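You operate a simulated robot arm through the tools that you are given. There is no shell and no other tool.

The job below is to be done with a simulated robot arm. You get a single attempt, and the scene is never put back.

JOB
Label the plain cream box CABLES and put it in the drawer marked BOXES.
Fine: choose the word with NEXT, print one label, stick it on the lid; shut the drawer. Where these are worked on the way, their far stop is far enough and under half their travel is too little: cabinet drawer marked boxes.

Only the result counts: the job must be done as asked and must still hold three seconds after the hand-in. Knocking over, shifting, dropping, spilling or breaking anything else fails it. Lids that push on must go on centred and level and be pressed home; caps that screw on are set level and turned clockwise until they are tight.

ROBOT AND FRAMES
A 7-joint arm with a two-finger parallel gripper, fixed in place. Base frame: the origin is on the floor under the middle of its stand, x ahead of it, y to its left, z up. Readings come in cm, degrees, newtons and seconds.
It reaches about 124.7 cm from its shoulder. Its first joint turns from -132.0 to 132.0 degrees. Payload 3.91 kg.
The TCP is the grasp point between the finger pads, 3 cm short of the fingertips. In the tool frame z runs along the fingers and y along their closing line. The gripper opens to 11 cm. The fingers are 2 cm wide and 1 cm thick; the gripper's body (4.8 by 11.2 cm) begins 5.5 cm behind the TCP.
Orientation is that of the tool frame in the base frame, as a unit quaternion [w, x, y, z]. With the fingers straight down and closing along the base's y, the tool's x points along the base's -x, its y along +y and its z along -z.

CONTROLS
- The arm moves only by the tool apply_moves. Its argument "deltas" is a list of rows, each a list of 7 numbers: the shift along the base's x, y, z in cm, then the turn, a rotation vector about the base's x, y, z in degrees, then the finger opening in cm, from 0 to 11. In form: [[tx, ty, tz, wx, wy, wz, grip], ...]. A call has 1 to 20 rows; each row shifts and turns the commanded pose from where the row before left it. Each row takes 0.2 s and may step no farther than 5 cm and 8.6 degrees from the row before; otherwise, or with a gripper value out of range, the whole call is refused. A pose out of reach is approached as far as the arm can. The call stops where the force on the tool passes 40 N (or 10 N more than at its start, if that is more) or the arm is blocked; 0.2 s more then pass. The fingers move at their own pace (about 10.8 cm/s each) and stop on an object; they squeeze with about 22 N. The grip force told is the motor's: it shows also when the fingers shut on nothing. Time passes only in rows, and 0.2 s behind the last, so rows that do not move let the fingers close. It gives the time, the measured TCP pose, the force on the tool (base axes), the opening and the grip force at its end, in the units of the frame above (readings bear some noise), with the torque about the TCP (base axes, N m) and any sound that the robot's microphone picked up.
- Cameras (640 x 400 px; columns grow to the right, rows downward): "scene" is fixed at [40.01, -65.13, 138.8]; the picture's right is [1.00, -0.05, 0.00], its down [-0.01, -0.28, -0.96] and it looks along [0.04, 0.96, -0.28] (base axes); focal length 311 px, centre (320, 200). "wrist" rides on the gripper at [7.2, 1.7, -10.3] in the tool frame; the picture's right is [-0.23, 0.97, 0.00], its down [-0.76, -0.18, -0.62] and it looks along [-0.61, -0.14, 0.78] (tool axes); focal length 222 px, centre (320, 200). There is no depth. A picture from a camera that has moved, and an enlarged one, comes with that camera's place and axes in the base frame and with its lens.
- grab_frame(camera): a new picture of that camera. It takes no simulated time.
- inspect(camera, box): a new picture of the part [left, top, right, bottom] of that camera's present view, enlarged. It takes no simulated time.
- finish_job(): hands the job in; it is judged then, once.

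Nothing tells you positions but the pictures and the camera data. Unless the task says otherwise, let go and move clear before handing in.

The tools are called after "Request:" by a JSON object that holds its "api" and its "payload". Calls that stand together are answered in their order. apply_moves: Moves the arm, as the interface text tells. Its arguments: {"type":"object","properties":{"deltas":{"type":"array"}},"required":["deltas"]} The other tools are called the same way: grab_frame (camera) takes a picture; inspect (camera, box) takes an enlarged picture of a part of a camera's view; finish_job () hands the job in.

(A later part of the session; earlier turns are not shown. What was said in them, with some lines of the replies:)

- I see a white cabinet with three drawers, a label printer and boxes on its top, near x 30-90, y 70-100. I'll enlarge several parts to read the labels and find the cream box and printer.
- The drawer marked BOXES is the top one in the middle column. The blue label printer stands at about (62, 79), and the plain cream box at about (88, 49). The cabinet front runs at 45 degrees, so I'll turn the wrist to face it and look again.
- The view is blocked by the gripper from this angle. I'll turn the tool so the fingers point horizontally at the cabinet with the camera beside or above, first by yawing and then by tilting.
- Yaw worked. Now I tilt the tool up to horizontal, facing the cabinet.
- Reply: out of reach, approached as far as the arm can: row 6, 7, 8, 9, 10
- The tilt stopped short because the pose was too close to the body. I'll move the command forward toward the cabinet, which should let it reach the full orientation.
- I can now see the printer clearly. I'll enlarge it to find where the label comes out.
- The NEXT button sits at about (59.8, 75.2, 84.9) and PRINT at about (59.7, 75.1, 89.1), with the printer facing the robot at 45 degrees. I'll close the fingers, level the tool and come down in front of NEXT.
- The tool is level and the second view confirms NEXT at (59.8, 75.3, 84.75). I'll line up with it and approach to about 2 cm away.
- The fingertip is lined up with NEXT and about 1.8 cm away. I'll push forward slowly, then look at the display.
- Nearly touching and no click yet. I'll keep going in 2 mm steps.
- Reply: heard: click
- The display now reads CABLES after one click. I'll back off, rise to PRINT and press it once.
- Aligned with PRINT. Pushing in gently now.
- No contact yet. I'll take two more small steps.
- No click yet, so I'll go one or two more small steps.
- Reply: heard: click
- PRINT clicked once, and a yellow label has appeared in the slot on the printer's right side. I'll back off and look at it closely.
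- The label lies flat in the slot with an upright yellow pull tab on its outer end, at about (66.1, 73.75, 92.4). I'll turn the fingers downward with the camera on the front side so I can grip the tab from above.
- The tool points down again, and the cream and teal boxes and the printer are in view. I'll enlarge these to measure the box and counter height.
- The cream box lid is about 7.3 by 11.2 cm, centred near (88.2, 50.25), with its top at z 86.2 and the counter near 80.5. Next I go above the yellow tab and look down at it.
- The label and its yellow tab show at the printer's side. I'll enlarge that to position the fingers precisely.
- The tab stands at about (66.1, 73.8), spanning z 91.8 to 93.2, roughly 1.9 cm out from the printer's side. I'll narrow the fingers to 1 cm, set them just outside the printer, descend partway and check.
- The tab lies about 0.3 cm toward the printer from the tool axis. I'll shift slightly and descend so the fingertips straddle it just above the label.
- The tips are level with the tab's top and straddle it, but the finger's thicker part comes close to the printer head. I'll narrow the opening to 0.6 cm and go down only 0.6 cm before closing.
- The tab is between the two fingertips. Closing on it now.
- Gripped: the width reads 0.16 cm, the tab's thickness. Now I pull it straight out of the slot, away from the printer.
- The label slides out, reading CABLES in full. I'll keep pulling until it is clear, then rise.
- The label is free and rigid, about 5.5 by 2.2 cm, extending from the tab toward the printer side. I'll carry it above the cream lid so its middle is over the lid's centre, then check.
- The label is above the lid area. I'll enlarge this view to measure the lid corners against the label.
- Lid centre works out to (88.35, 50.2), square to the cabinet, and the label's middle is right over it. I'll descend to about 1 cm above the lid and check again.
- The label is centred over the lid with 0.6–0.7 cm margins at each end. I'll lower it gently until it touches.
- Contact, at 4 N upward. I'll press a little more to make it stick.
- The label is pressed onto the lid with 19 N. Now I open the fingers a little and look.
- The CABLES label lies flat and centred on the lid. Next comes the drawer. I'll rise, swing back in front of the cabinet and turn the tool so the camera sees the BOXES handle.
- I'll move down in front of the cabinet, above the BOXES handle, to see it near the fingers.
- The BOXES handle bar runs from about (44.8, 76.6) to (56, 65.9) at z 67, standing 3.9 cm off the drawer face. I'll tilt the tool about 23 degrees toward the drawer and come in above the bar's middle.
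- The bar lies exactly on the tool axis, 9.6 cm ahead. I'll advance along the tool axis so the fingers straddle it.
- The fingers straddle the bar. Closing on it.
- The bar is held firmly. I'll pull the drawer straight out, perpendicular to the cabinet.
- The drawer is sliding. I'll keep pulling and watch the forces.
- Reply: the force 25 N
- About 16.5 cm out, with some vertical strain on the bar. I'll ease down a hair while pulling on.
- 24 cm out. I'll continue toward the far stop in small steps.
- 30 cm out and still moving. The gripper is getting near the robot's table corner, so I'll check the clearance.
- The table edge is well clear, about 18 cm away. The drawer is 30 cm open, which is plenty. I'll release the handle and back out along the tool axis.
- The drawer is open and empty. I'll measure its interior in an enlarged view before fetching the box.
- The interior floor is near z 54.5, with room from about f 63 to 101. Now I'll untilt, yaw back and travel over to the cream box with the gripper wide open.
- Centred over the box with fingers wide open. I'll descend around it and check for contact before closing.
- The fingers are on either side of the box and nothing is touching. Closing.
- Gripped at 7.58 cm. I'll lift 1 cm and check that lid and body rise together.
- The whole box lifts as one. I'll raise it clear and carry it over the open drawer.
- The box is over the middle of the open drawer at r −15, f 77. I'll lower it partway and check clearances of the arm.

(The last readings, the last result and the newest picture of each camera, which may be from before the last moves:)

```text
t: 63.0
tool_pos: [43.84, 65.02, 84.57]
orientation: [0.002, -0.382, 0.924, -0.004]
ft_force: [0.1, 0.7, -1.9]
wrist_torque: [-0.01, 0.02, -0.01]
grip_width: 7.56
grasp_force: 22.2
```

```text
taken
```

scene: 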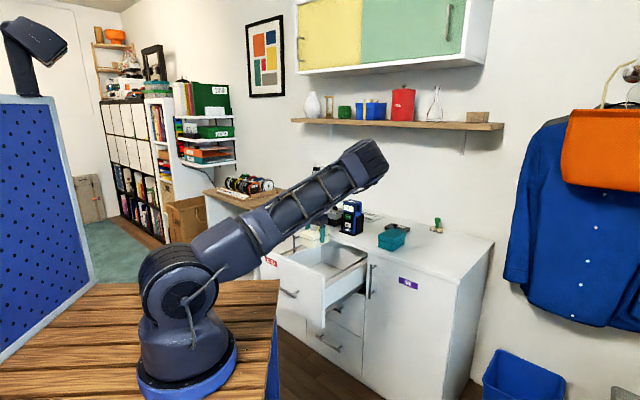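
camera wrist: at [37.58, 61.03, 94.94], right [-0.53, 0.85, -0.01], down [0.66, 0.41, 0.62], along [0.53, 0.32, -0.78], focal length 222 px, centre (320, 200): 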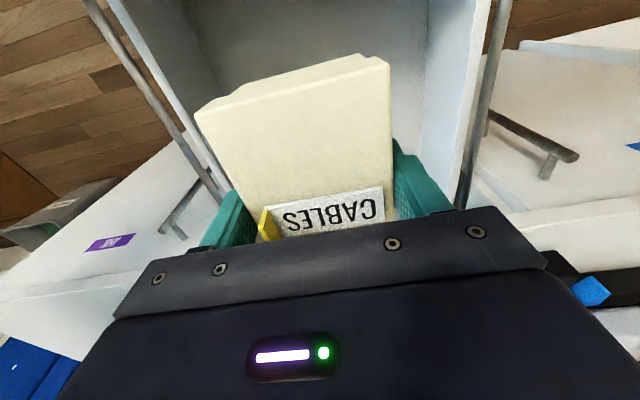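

All clear so far. Continuing down into the drawer.

Request:
{"api": "apply_moves", "payload": {"deltas": [[0, 0, -4, 0, 0, 0, 6], [0, 0, -4, 0, 0, 0, 6], [0, 0, -4, 0, 0, 0, 6], [0, 0, -3, 0, 0, 0, 6], [0, 0, 0, 0, 0, 0, 6]]}}

Request:
{"api": "grab_frame", "payload": {"camera": "wrist"}}

Request:
{"api": "inspect", "payload": {"camera": "scene", "box": [240, 170, 400, 320]}}

```text
t: 64.2
tool_pos: [43.93, 64.87, 69.45]
orientation: [0.0, -0.382, 0.924, -0.003]
ft_force: [-0.3, -0.1, -1.0]
wrist_torque: [0.02, -0.03, 0.02]
grip_width: 7.56
grasp_force: 22.7
```

```text
taken
camera wrist: at [37.51, 60.97, 79.88], right [-0.53, 0.85, -0.01], down [0.66, 0.41, 0.62], along [0.53, 0.32, -0.78], focal length 222 px, centre (320, 200)
```

wrist: 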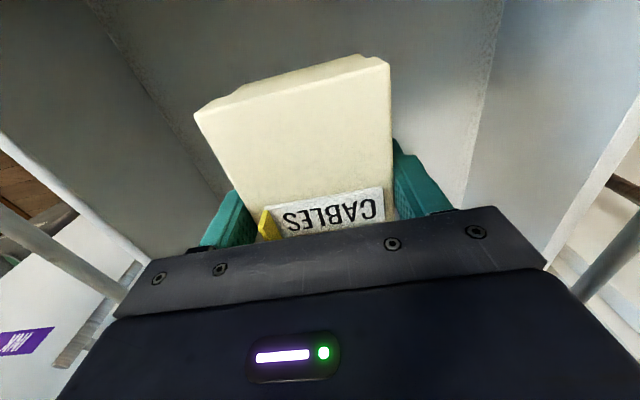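

```text
2.67 times, centred on (320, 245) of scene
camera zoom: at [40.01, -65.13, 138.8], right [1.0, -0.05, 0.0], down [-0.01, -0.28, -0.96], along [0.04, 0.96, -0.28], focal length 830 px, centre (320, 80)
```

zoom: 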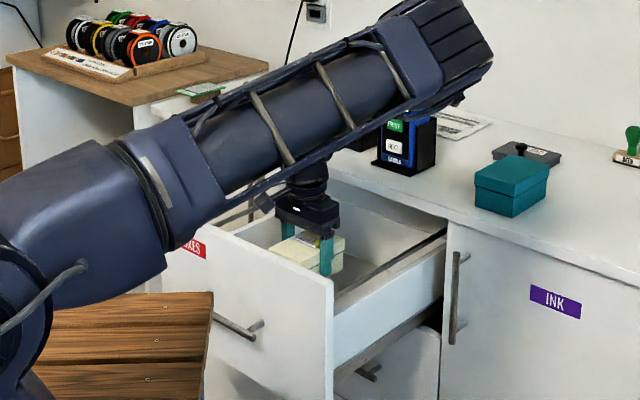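

The box is inside the drawer walls. I'll go down further, slowing near the floor.

Request:
{"api": "apply_moves", "payload": {"deltas": [[0, 0, -3, 0, 0, 0, 6], [0, 0, -3, 0, 0, 0, 6], [0, 0, -2, 0, 0, 0, 6], [0, 0, -1, 0, 0, 0, 6], [0, 0, -0.5, 0, 0, 0, 6], [0, 0, 0, 0, 0, 0, 6]]}}

Request:
{"api": "grab_frame", "payload": {"camera": "wrist"}}

Request:
{"api": "inspect", "payload": {"camera": "scene", "box": [240, 170, 400, 320]}}

```text
t: 65.1
tool_pos: [44.16, 65.19, 61.49]
orientation: [0.003, -0.381, 0.924, -0.001]
ft_force: [3.6, -2.9, 12.0]
wrist_torque: [-0.09, 0.12, 0.03]
grip_width: 7.54
grasp_force: 22.3
stopped in row 4: the force on the tool passed its limit at 48 N (the readings are from after the stop); the commanded pose is now the measured one
```

```text
taken
camera wrist: at [37.68, 61.21, 71.94], right [-0.52, 0.85, 0.0], down [0.66, 0.41, 0.63], along [0.54, 0.33, -0.78], focal length 222 px, centre (320, 200)
```

wrist: 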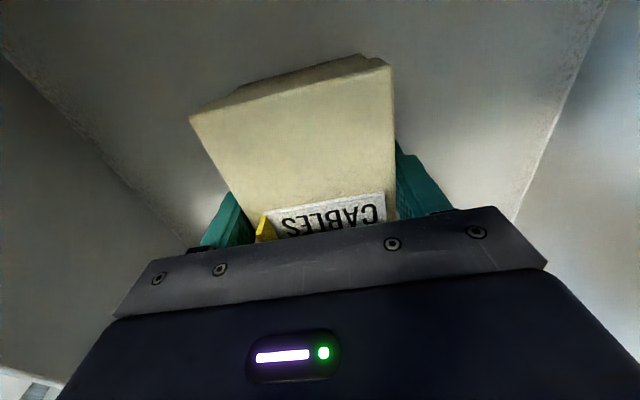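

```text
2.67 times, centred on (320, 245) of scene
camera zoom: at [40.01, -65.13, 138.8], right [1.0, -0.05, 0.0], down [-0.01, -0.28, -0.96], along [0.04, 0.96, -0.28], focal length 830 px, centre (320, 80)
```

zoom: 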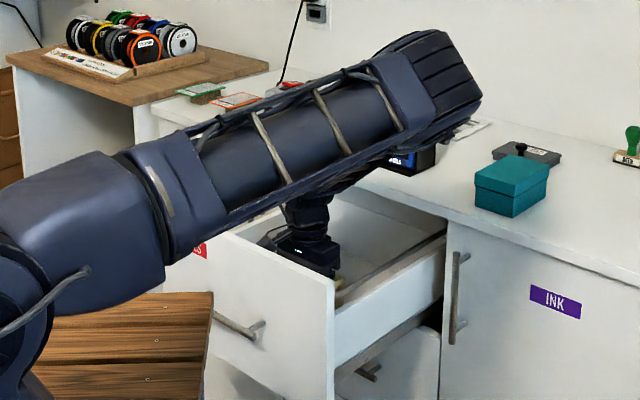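

The box has reached the drawer floor, with contact at z 61.5. I'll open the fingers to release it, then check before rising.

Request:
{"api": "apply_moves", "payload": {"deltas": [[0, 0, 0.05, 0, 0, 0, 7.5], [0, 0, 0, 0, 0, 0, 8.5], [0, 0, 0, 0, 0, 0, 10], [0, 0, 0, 0, 0, 0, 10], [0, 0, 0, 0, 0, 0, 10]]}}

Request:
{"api": "grab_frame", "payload": {"camera": "wrist"}}

```text
t: 66.3
tool_pos: [44.11, 65.2, 61.51]
orientation: [0.003, -0.381, 0.925, 0.0]
ft_force: [0.4, 0.1, 0.0]
wrist_torque: [0.01, -0.01, 0.0]
grip_width: 10.0
grasp_force: 0.2
```

```text
taken
camera wrist: at [37.66, 61.18, 71.9], right [-0.53, 0.85, 0.0], down [0.66, 0.41, 0.63], along [0.54, 0.33, -0.78], focal length 222 px, centre (320, 200)
```

wrist: 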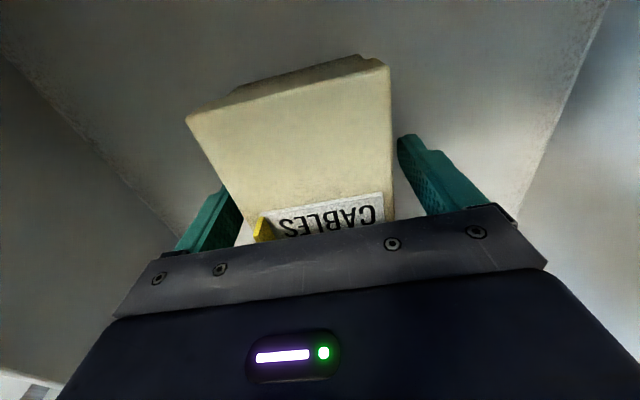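

The box stands on the drawer floor and is free of the fingers. I'll rise straight up out of the drawer.

Request:
{"api": "apply_moves", "payload": {"deltas": [[0, 0, 1, 0, 0, 0, 10], [0, 0, 3, 0, 0, 0, 10], [0, 0, 4, 0, 0, 0, 10], [0, 0, 4, 0, 0, 0, 10], [0, 0, 4, 0, 0, 0, 10], [0, 0, 4, 0, 0, 0, 10], [0, 0, 4, 0, 0, 0, 10], [0, 0, 4, 0, 0, 0, 10], [0, 0, 4, 0, 0, 0, 10], [0, 0, 4, 0, 0, 0, 10], [0, 0, 4, 0, 0, 0, 10], [0, 0, 0, 0, 0, 0, 10]]}}

Request:
{"api": "grab_frame", "payload": {"camera": "wrist"}}

Request:
{"api": "grab_frame", "payload": {"camera": "scene"}}

```text
t: 68.9
tool_pos: [43.99, 65.21, 101.55]
orientation: [0.003, -0.38, 0.925, -0.001]
ft_force: [0.8, -0.6, 0.1]
wrist_torque: [0.02, 0.04, 0.01]
grip_width: 9.99
grasp_force: 0.1
```

```text
taken
camera wrist: at [37.65, 61.18, 111.98], right [-0.53, 0.85, 0.0], down [0.66, 0.41, 0.63], along [0.54, 0.33, -0.78], focal length 222 px, centre (320, 200)
```

wrist: 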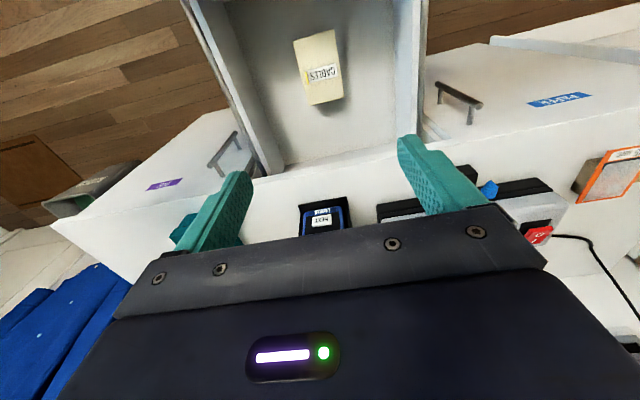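

```text
taken
```

scene: 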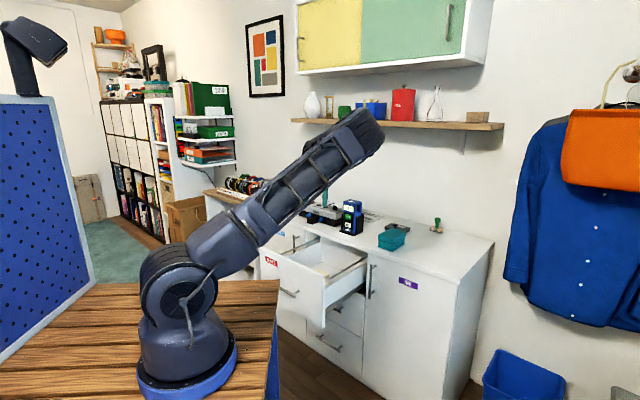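

The labelled box lies in the drawer. Now I'll swing back to the handle, reversing my exit path, to push the drawer shut.

Request:
{"api": "apply_moves", "payload": {"deltas": [[-1.32, -1.32, 0, 0, 0, -6.92, 8], [-1.32, -1.32, 0, 0, 0, -6.92, 6], [-1.32, -1.32, 0, 0, 0, -6.92, 4], [-1.32, -1.32, 0, 0, 0, -6.92, 2.6], [-1.32, -1.32, 0, 0, 0, -6.92, 2.6], [-1.32, -1.32, 0, 0, 0, -6.92, 2.6], [-1.32, -1.32, 0, 0, 0, -6.92, 2.6], [-1.32, -1.32, 0, 0, 0, -6.92, 2.6], [-1.32, -1.32, 0, 0, 0, -6.92, 2.6], [-1.32, -1.32, 0, 0, 0, -6.92, 2.6], [-1.32, -1.32, 0, 0, 0, -6.92, 2.6], [-1.32, -1.32, 0, 0, 0, -6.92, 2.6], [-1.32, -1.32, 0, 0, 0, -6.92, 2.6], [0, 0, -3, 5.42, -5.42, 0, 2.6], [0, 0, -3, 5.42, -5.42, 0, 2.6], [0, 0, -3, 5.42, -5.42, 0, 2.6], [0, 0, 0, 0, 0, 0, 2.6]]}}

Request:
{"api": "grab_frame", "payload": {"camera": "wrist"}}

Request:
{"api": "grab_frame", "payload": {"camera": "scene"}}

```text
t: 72.5
tool_pos: [26.86, 48.06, 92.41]
orientation: [0.077, 0.377, 0.905, 0.182]
ft_force: [0.2, -0.1, -0.2]
wrist_torque: [0.03, -0.03, 0.01]
grip_width: 2.61
grasp_force: 0.1
```

```text
taken
camera wrist: at [20.05, 51.34, 102.77], right [0.8, 0.47, 0.38], down [0.25, -0.82, 0.51], along [0.55, -0.31, -0.77], focal length 222 px, centre (320, 200)
```

wrist: 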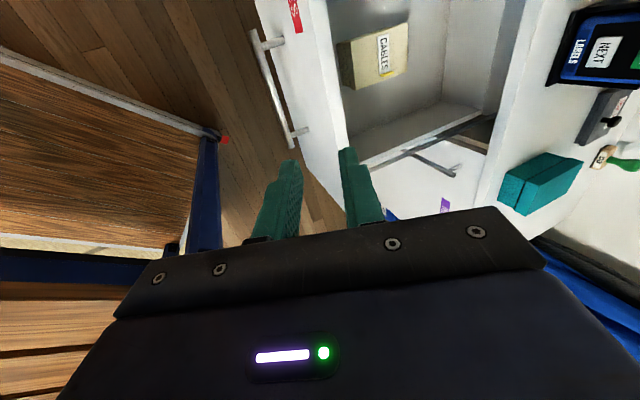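

```text
taken
```

scene: 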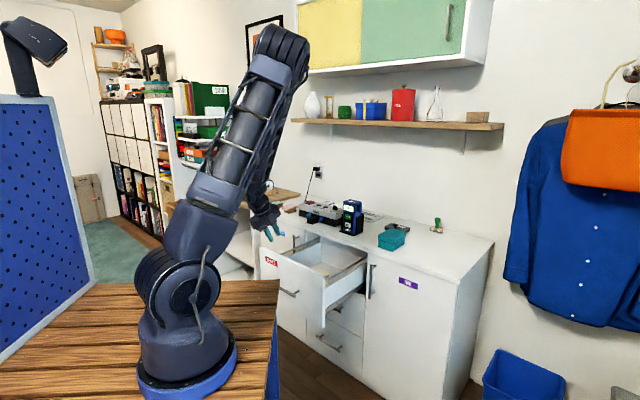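

Request:
{"api": "inspect", "payload": {"camera": "wrist", "box": [220, 0, 440, 180]}}

```text
2.22 times, centred on (330, 90) of wrist
camera zoom: at [20.05, 51.34, 102.77], right [0.8, 0.47, 0.38], down [0.25, -0.82, 0.51], along [0.55, -0.31, -0.77], focal length 494 px, centre (298, 444)
```

zoom: 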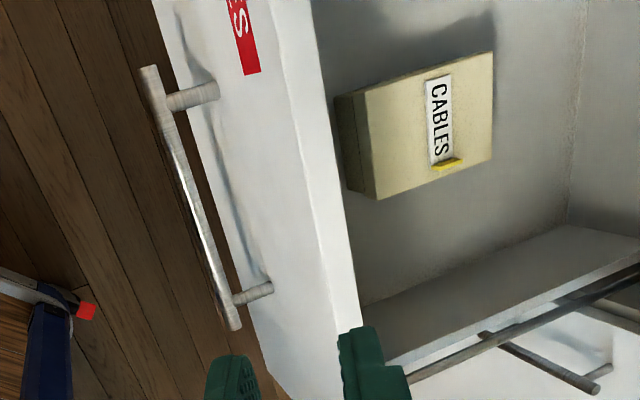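

The handle is where I left it. I'll descend and straddle the bar the same way as before.

Request:
{"api": "apply_moves", "payload": {"deltas": [[0, 0, -4, 0, 0, 0, 2.6], [0, 0, -4, 0, 0, 0, 2.6], [0, 0, -4, 0, 0, 0, 2.6], [0, 0, -4.6, 0, 0, 0, 2.6], [0.18, 0.16, -2.0, 0, 0, 0, 2.6], [0.4, 0.4, -1.35, 0, 0, 0, 2.6], [0.4, 0.4, -1.35, 0, 0, 0, 2.6], [0.4, 0.4, -1.35, 0, 0, 0, 2.6], [0.4, 0.4, -1.35, 0, 0, 0, 2.6]]}}

Request:
{"api": "grab_frame", "payload": {"camera": "wrist"}}

```text
t: 74.5
tool_pos: [28.7, 49.75, 68.51]
orientation: [0.077, 0.377, 0.905, 0.182]
ft_force: [0.2, -0.5, -0.9]
wrist_torque: [0.0, 0.02, 0.03]
grip_width: 2.58
grasp_force: 0.1
```

```text
taken
camera wrist: at [21.83, 53.18, 78.76], right [0.8, 0.47, 0.38], down [0.25, -0.82, 0.51], along [0.55, -0.31, -0.77], focal length 222 px, centre (320, 200)
```

wrist: 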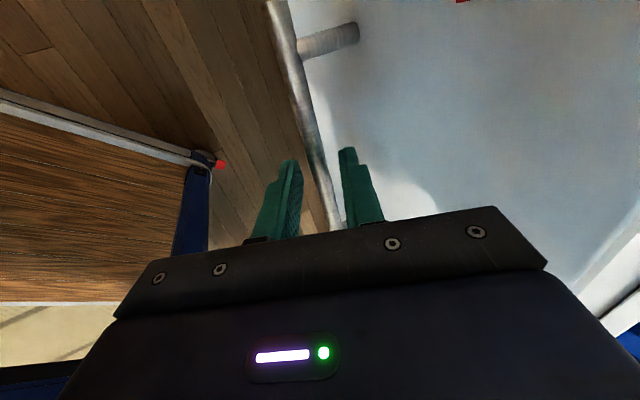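

The bar is between the fingers again. I'll narrow them loosely and push the drawer in smoothly.

Request:
{"api": "apply_moves", "payload": {"deltas": [[0, 0, 0, 0, 0, 0, 1.6], [0.3, 0.3, 0, 0, 0, 0, 1.6], [0.5, 0.5, 0, 0, 0, 0, 1.6], [0.8, 0.8, 0, 0, 0, 0, 1.6], [0.9, 0.9, 0, 0, 0, 0, 1.6], [0.9, 0.9, 0, 0, 0, 0, 1.6], [0.9, 0.9, 0, 0, 0, 0, 1.6], [0.9, 0.9, 0, 0, 0, 0, 1.6], [0.9, 0.9, 0, 0, 0, 0, 1.6]]}}

Request:
{"api": "grab_frame", "payload": {"camera": "scene"}}

Request:
{"api": "grab_frame", "payload": {"camera": "wrist"}}

```text
t: 76.5
tool_pos: [34.84, 55.95, 68.47]
orientation: [0.077, 0.376, 0.905, 0.182]
ft_force: [0.0, 0.1, 0.9]
wrist_torque: [-0.02, 0.0, 0.03]
grip_width: 1.6
grasp_force: 0.0
```

```text
taken
```

scene: 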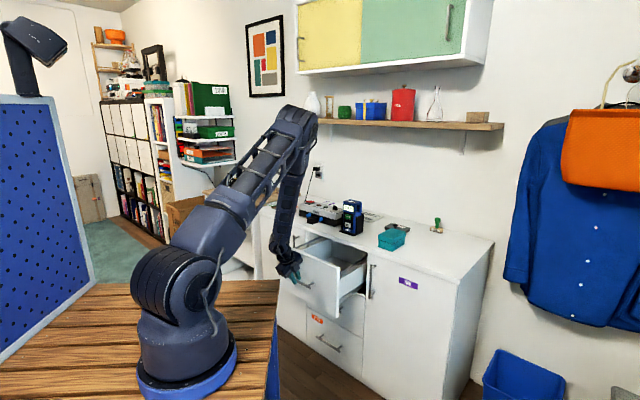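

```text
taken
camera wrist: at [27.98, 59.28, 78.78], right [0.8, 0.47, 0.38], down [0.25, -0.82, 0.51], along [0.55, -0.31, -0.77], focal length 222 px, centre (320, 200)
```

wrist: 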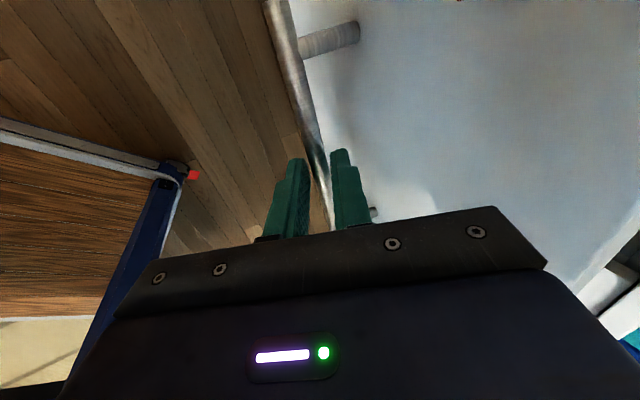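

The drawer closes easily with almost no force. Continuing the push.

Request:
{"api": "apply_moves", "payload": {"deltas": [[0.9, 0.9, 0, 0, 0, 0, 1.6], [0.9, 0.9, 0, 0, 0, 0, 1.6], [0.9, 0.9, 0, 0, 0, 0, 1.6], [0.9, 0.9, 0, 0, 0, 0, 1.6], [0.9, 0.9, 0, 0, 0, 0, 1.6], [0.9, 0.9, 0, 0, 0, 0, 1.6], [0.9, 0.9, 0, 0, 0, 0, 1.6], [0.9, 0.9, 0, 0, 0, 0, 1.6], [0.9, 0.9, 0, 0, 0, 0, 1.6], [0.9, 0.9, 0, 0, 0, 0, 1.6], [0.9, 0.9, 0, 0, 0, 0, 1.6], [0.9, 0.9, 0, 0, 0, 0, 1.6], [0.7, 0.7, 0, 0, 0, 0, 1.6]]}}

Request:
{"api": "grab_frame", "payload": {"camera": "scene"}}

```text
t: 79.3
tool_pos: [46.19, 67.53, 68.4]
orientation: [0.077, 0.377, 0.905, 0.181]
ft_force: [0.6, 0.0, -0.3]
wrist_torque: [-0.01, -0.01, -0.02]
grip_width: 1.57
grasp_force: 0.0
```

```text
taken
```

scene: 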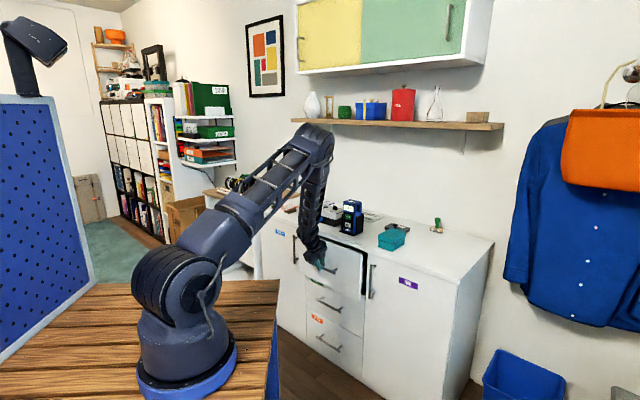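

Only about 5 cm remain. I'll finish slowly, until the drawer meets its stop.

Request:
{"api": "apply_moves", "payload": {"deltas": [[0.6, 0.6, 0, 0, 0, 0, 1.6], [0.6, 0.6, 0, 0, 0, 0, 1.6], [0.6, 0.6, 0, 0, 0, 0, 1.6], [0.5, 0.5, 0, 0, 0, 0, 1.6], [0.5, 0.5, 0, 0, 0, 0, 1.6], [0.4, 0.4, 0, 0, 0, 0, 1.6], [0.3, 0.3, 0, 0, 0, 0, 1.6]]}}

Request:
{"api": "inspect", "payload": {"camera": "scene", "box": [270, 200, 390, 300]}}

```text
t: 80.9
tool_pos: [49.78, 70.78, 68.52]
orientation: [0.077, 0.377, 0.905, 0.182]
ft_force: [0.0, 0.1, -0.4]
wrist_torque: [0.01, 0.04, 0.02]
grip_width: 1.6
grasp_force: 0.0
```

```text
4.00 times, centred on (330, 250) of scene
camera zoom: at [40.01, -65.13, 138.8], right [1.0, -0.05, 0.0], down [-0.01, -0.28, -0.96], along [0.04, 0.96, -0.28], focal length 1245 px, centre (280, 0)
```

zoom: 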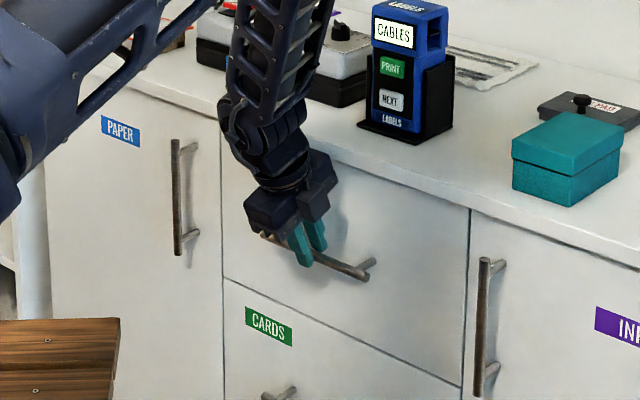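

Request:
{"api": "apply_moves", "payload": {"deltas": [[0.2, 0.2, 0, 0, 0, 0, 1.6], [0.15, 0.15, 0, 0, 0, 0, 1.6], [0.1, 0.1, 0, 0, 0, 0, 1.6]]}}

```text
t: 81.7
tool_pos: [50.11, 71.3, 68.43]
orientation: [0.077, 0.376, 0.905, 0.181]
ft_force: [-8.7, -7.1, -1.5]
wrist_torque: [-0.18, 0.24, 0.09]
grip_width: 2.14
grasp_force: 5.4
```

Resistance of about 11 N shows the drawer has met its stop. I'll press slightly more to be sure, then look.

Request:
{"api": "apply_moves", "payload": {"deltas": [[0.12, 0.12, 0, 0, 0, 0, 1.6], [0.1, 0.1, 0, 0, 0, 0, 1.6]]}}

Request:
{"api": "inspect", "payload": {"camera": "scene", "box": [290, 210, 380, 300]}}

Request:
{"api": "grab_frame", "payload": {"camera": "wrist"}}

```text
t: 82.3
tool_pos: [50.4, 71.51, 68.41]
orientation: [0.076, 0.376, 0.906, 0.18]
ft_force: [-17.2, -12.6, -2.8]
wrist_torque: [-0.4, 0.41, 0.16]
grip_width: 2.61
grasp_force: 10.8
```

```text
4.44 times, centred on (335, 255) of scene
camera zoom: at [40.01, -65.13, 138.8], right [1.0, -0.05, 0.0], down [-0.01, -0.28, -0.96], along [0.04, 0.96, -0.28], focal length 1384 px, centre (253, -44)
```

zoom: 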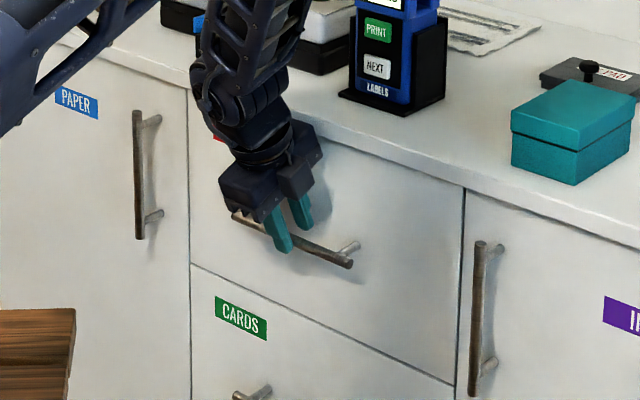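

```text
taken
camera wrist: at [43.51, 74.84, 78.71], right [0.8, 0.47, 0.38], down [0.25, -0.82, 0.51], along [0.55, -0.31, -0.77], focal length 222 px, centre (320, 200)
```

wrist: 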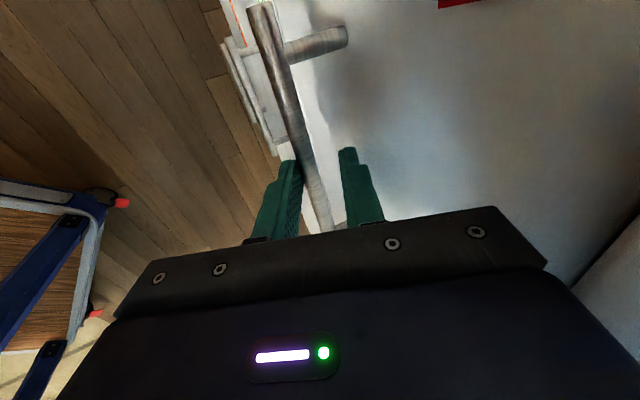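

The drawer front is flush. I'll centre the fingers around the bar without touching it, back out along the tool axis and move clear.

Request:
{"api": "apply_moves", "payload": {"deltas": [[-0.2, -0.2, 0, 0, 0, 0, 2.8], [-0.2, -0.2, 0, 0, 0, 0, 2.8], [0, 0, 0, 0, 0, 0, 2.8]]}}

Request:
{"api": "apply_moves", "payload": {"deltas": [[-0.474, -0.48, 1.618, 0, 0, 0, 2.8], [-0.474, -0.48, 1.618, 0, 0, 0, 2.8], [-0.474, -0.48, 1.618, 0, 0, 0, 2.8], [-0.474, -0.48, 1.618, 0, 0, 0, 2.8], [-0.474, -0.48, 1.618, 0, 0, 0, 2.8], [-1.5, -1.5, 3, 0, 0, 0, 2.8], [-2, -2, 3, 0, 0, 0, 2.8], [-2, -2, 3, 0, 0, 0, 2.8], [0, 0, 4, 0, 0, 0, 2.8], [0, 0, 4, 0, 0, 0, 2.8], [0, 0, 4, 0, 0, 0, 2.8]]}}

Request:
{"api": "grab_frame", "payload": {"camera": "scene"}}

Request:
{"api": "grab_frame", "payload": {"camera": "wrist"}}

```text
t: 83.1
tool_pos: [50.08, 71.14, 68.54]
orientation: [0.077, 0.377, 0.905, 0.181]
ft_force: [0.1, -0.7, 0.0]
wrist_torque: [0.03, -0.03, 0.04]
grip_width: 2.83
grasp_force: 0.1
```

```text
t: 85.5
tool_pos: [42.31, 63.22, 97.59]
orientation: [0.077, 0.376, 0.906, 0.181]
ft_force: [-0.3, 0.6, 0.1]
wrist_torque: [0.03, 0.0, -0.01]
grip_width: 2.8
grasp_force: 0.0
```

```text
taken
```

scene: 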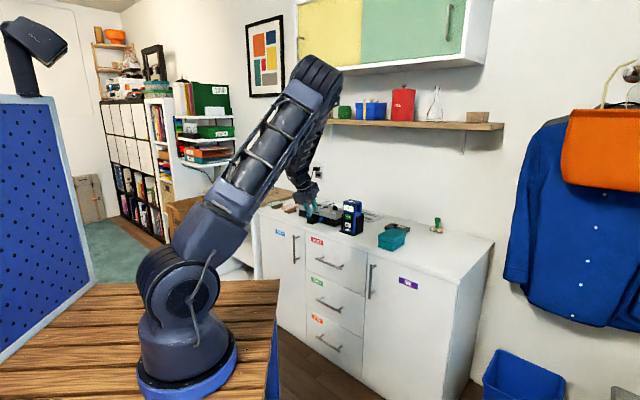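

```text
taken
camera wrist: at [35.43, 66.51, 107.85], right [0.8, 0.47, 0.38], down [0.25, -0.82, 0.51], along [0.55, -0.31, -0.77], focal length 222 px, centre (320, 200)
```

wrist: 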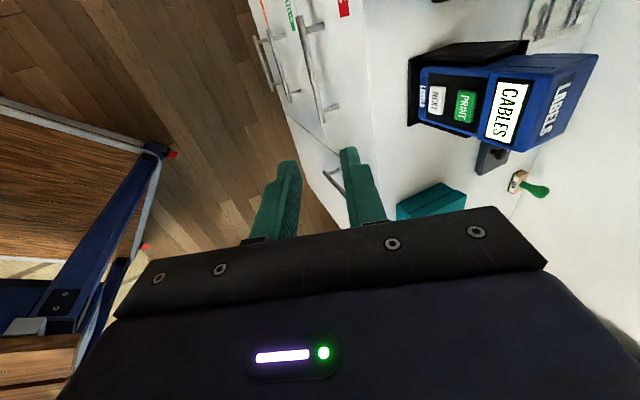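

I'm clear. I'll compare the drawer front with its neighbours in close-up to confirm it is fully shut and nothing else moved.

Request:
{"api": "inspect", "payload": {"camera": "scene", "box": [270, 220, 390, 340]}}

Request:
{"api": "inspect", "payload": {"camera": "scene", "box": [320, 180, 460, 280]}}

Request:
{"api": "inspect", "payload": {"camera": "wrist", "box": [240, 0, 440, 220]}}

```text
3.33 times, centred on (330, 280) of scene
camera zoom: at [40.01, -65.13, 138.8], right [1.0, -0.05, 0.0], down [-0.01, -0.28, -0.96], along [0.04, 0.96, -0.28], focal length 1038 px, centre (287, -67)
```

zoom: 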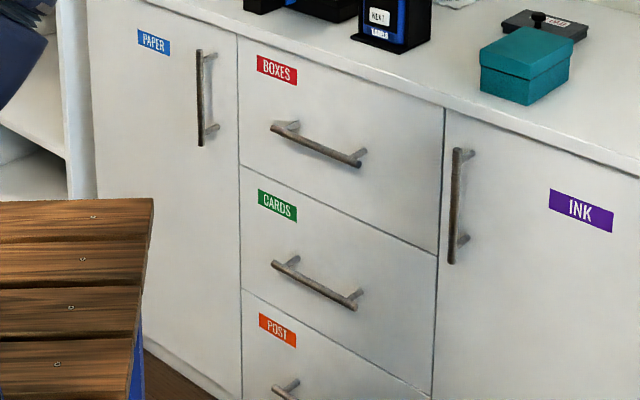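

```text
4.00 times, centred on (390, 230) of scene
camera zoom: at [40.01, -65.13, 138.8], right [1.0, -0.05, 0.0], down [-0.01, -0.28, -0.96], along [0.04, 0.96, -0.28], focal length 1245 px, centre (40, 80)
```

zoom: 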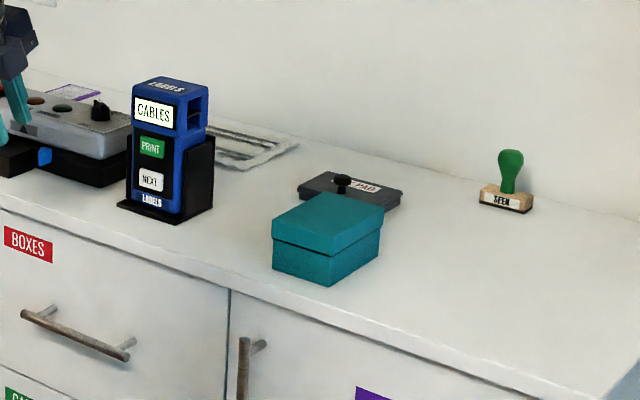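

```text
1.82 times, centred on (340, 110) of wrist
camera zoom: at [35.43, 66.51, 107.85], right [0.8, 0.47, 0.38], down [0.25, -0.82, 0.51], along [0.55, -0.31, -0.77], focal length 404 px, centre (284, 364)
```

zoom: 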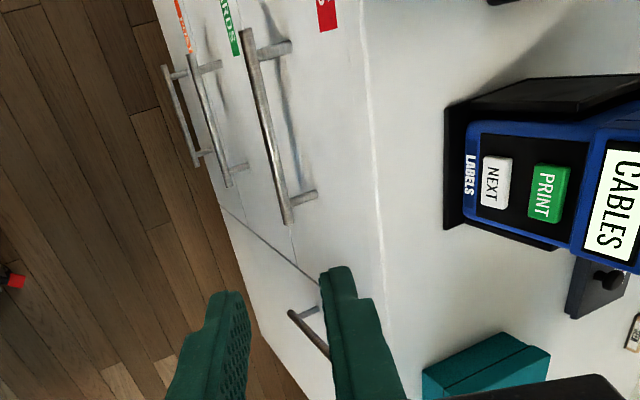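

The BOXES drawer is flush with its neighbours. The labelled box is inside, and the printer, teal box, ink pad and stamp are all where they were. The arm is clear with empty fingers, so I'm handing in.

Request:
{"api": "finish_job", "payload": {}}

```text
The job is handed in.
```

The cream box now has a CABLES label on its lid and is inside the drawer marked BOXES, which is shut. I've handed the job in, but no pass or fail verdict came back.

- **Label:** I pressed NEXT once, which brought up CABLES, and PRINT once. I pulled out the single label and pressed it onto the middle of the lid with about 19 N. It still has its yellow pull tab.
- **Box:** It lifted as one piece and stands on the drawer floor. It met the floor harder than I meant: the arm stopped itself at 48 N. The box and label looked undisturbed afterwards.
- **Drawer:** I pulled it out 30 cm without meeting its far stop. Since nearly all of the drawer was clear of the counter, I take that as well past half. I then pushed it in until it met its closed stop. In the last close-up the front is flush with its neighbours.
- **Everything else:** The printer, teal box, ink pad and stamp looked unmoved in the final pictures. The arm was clear with empty fingers when I handed in.
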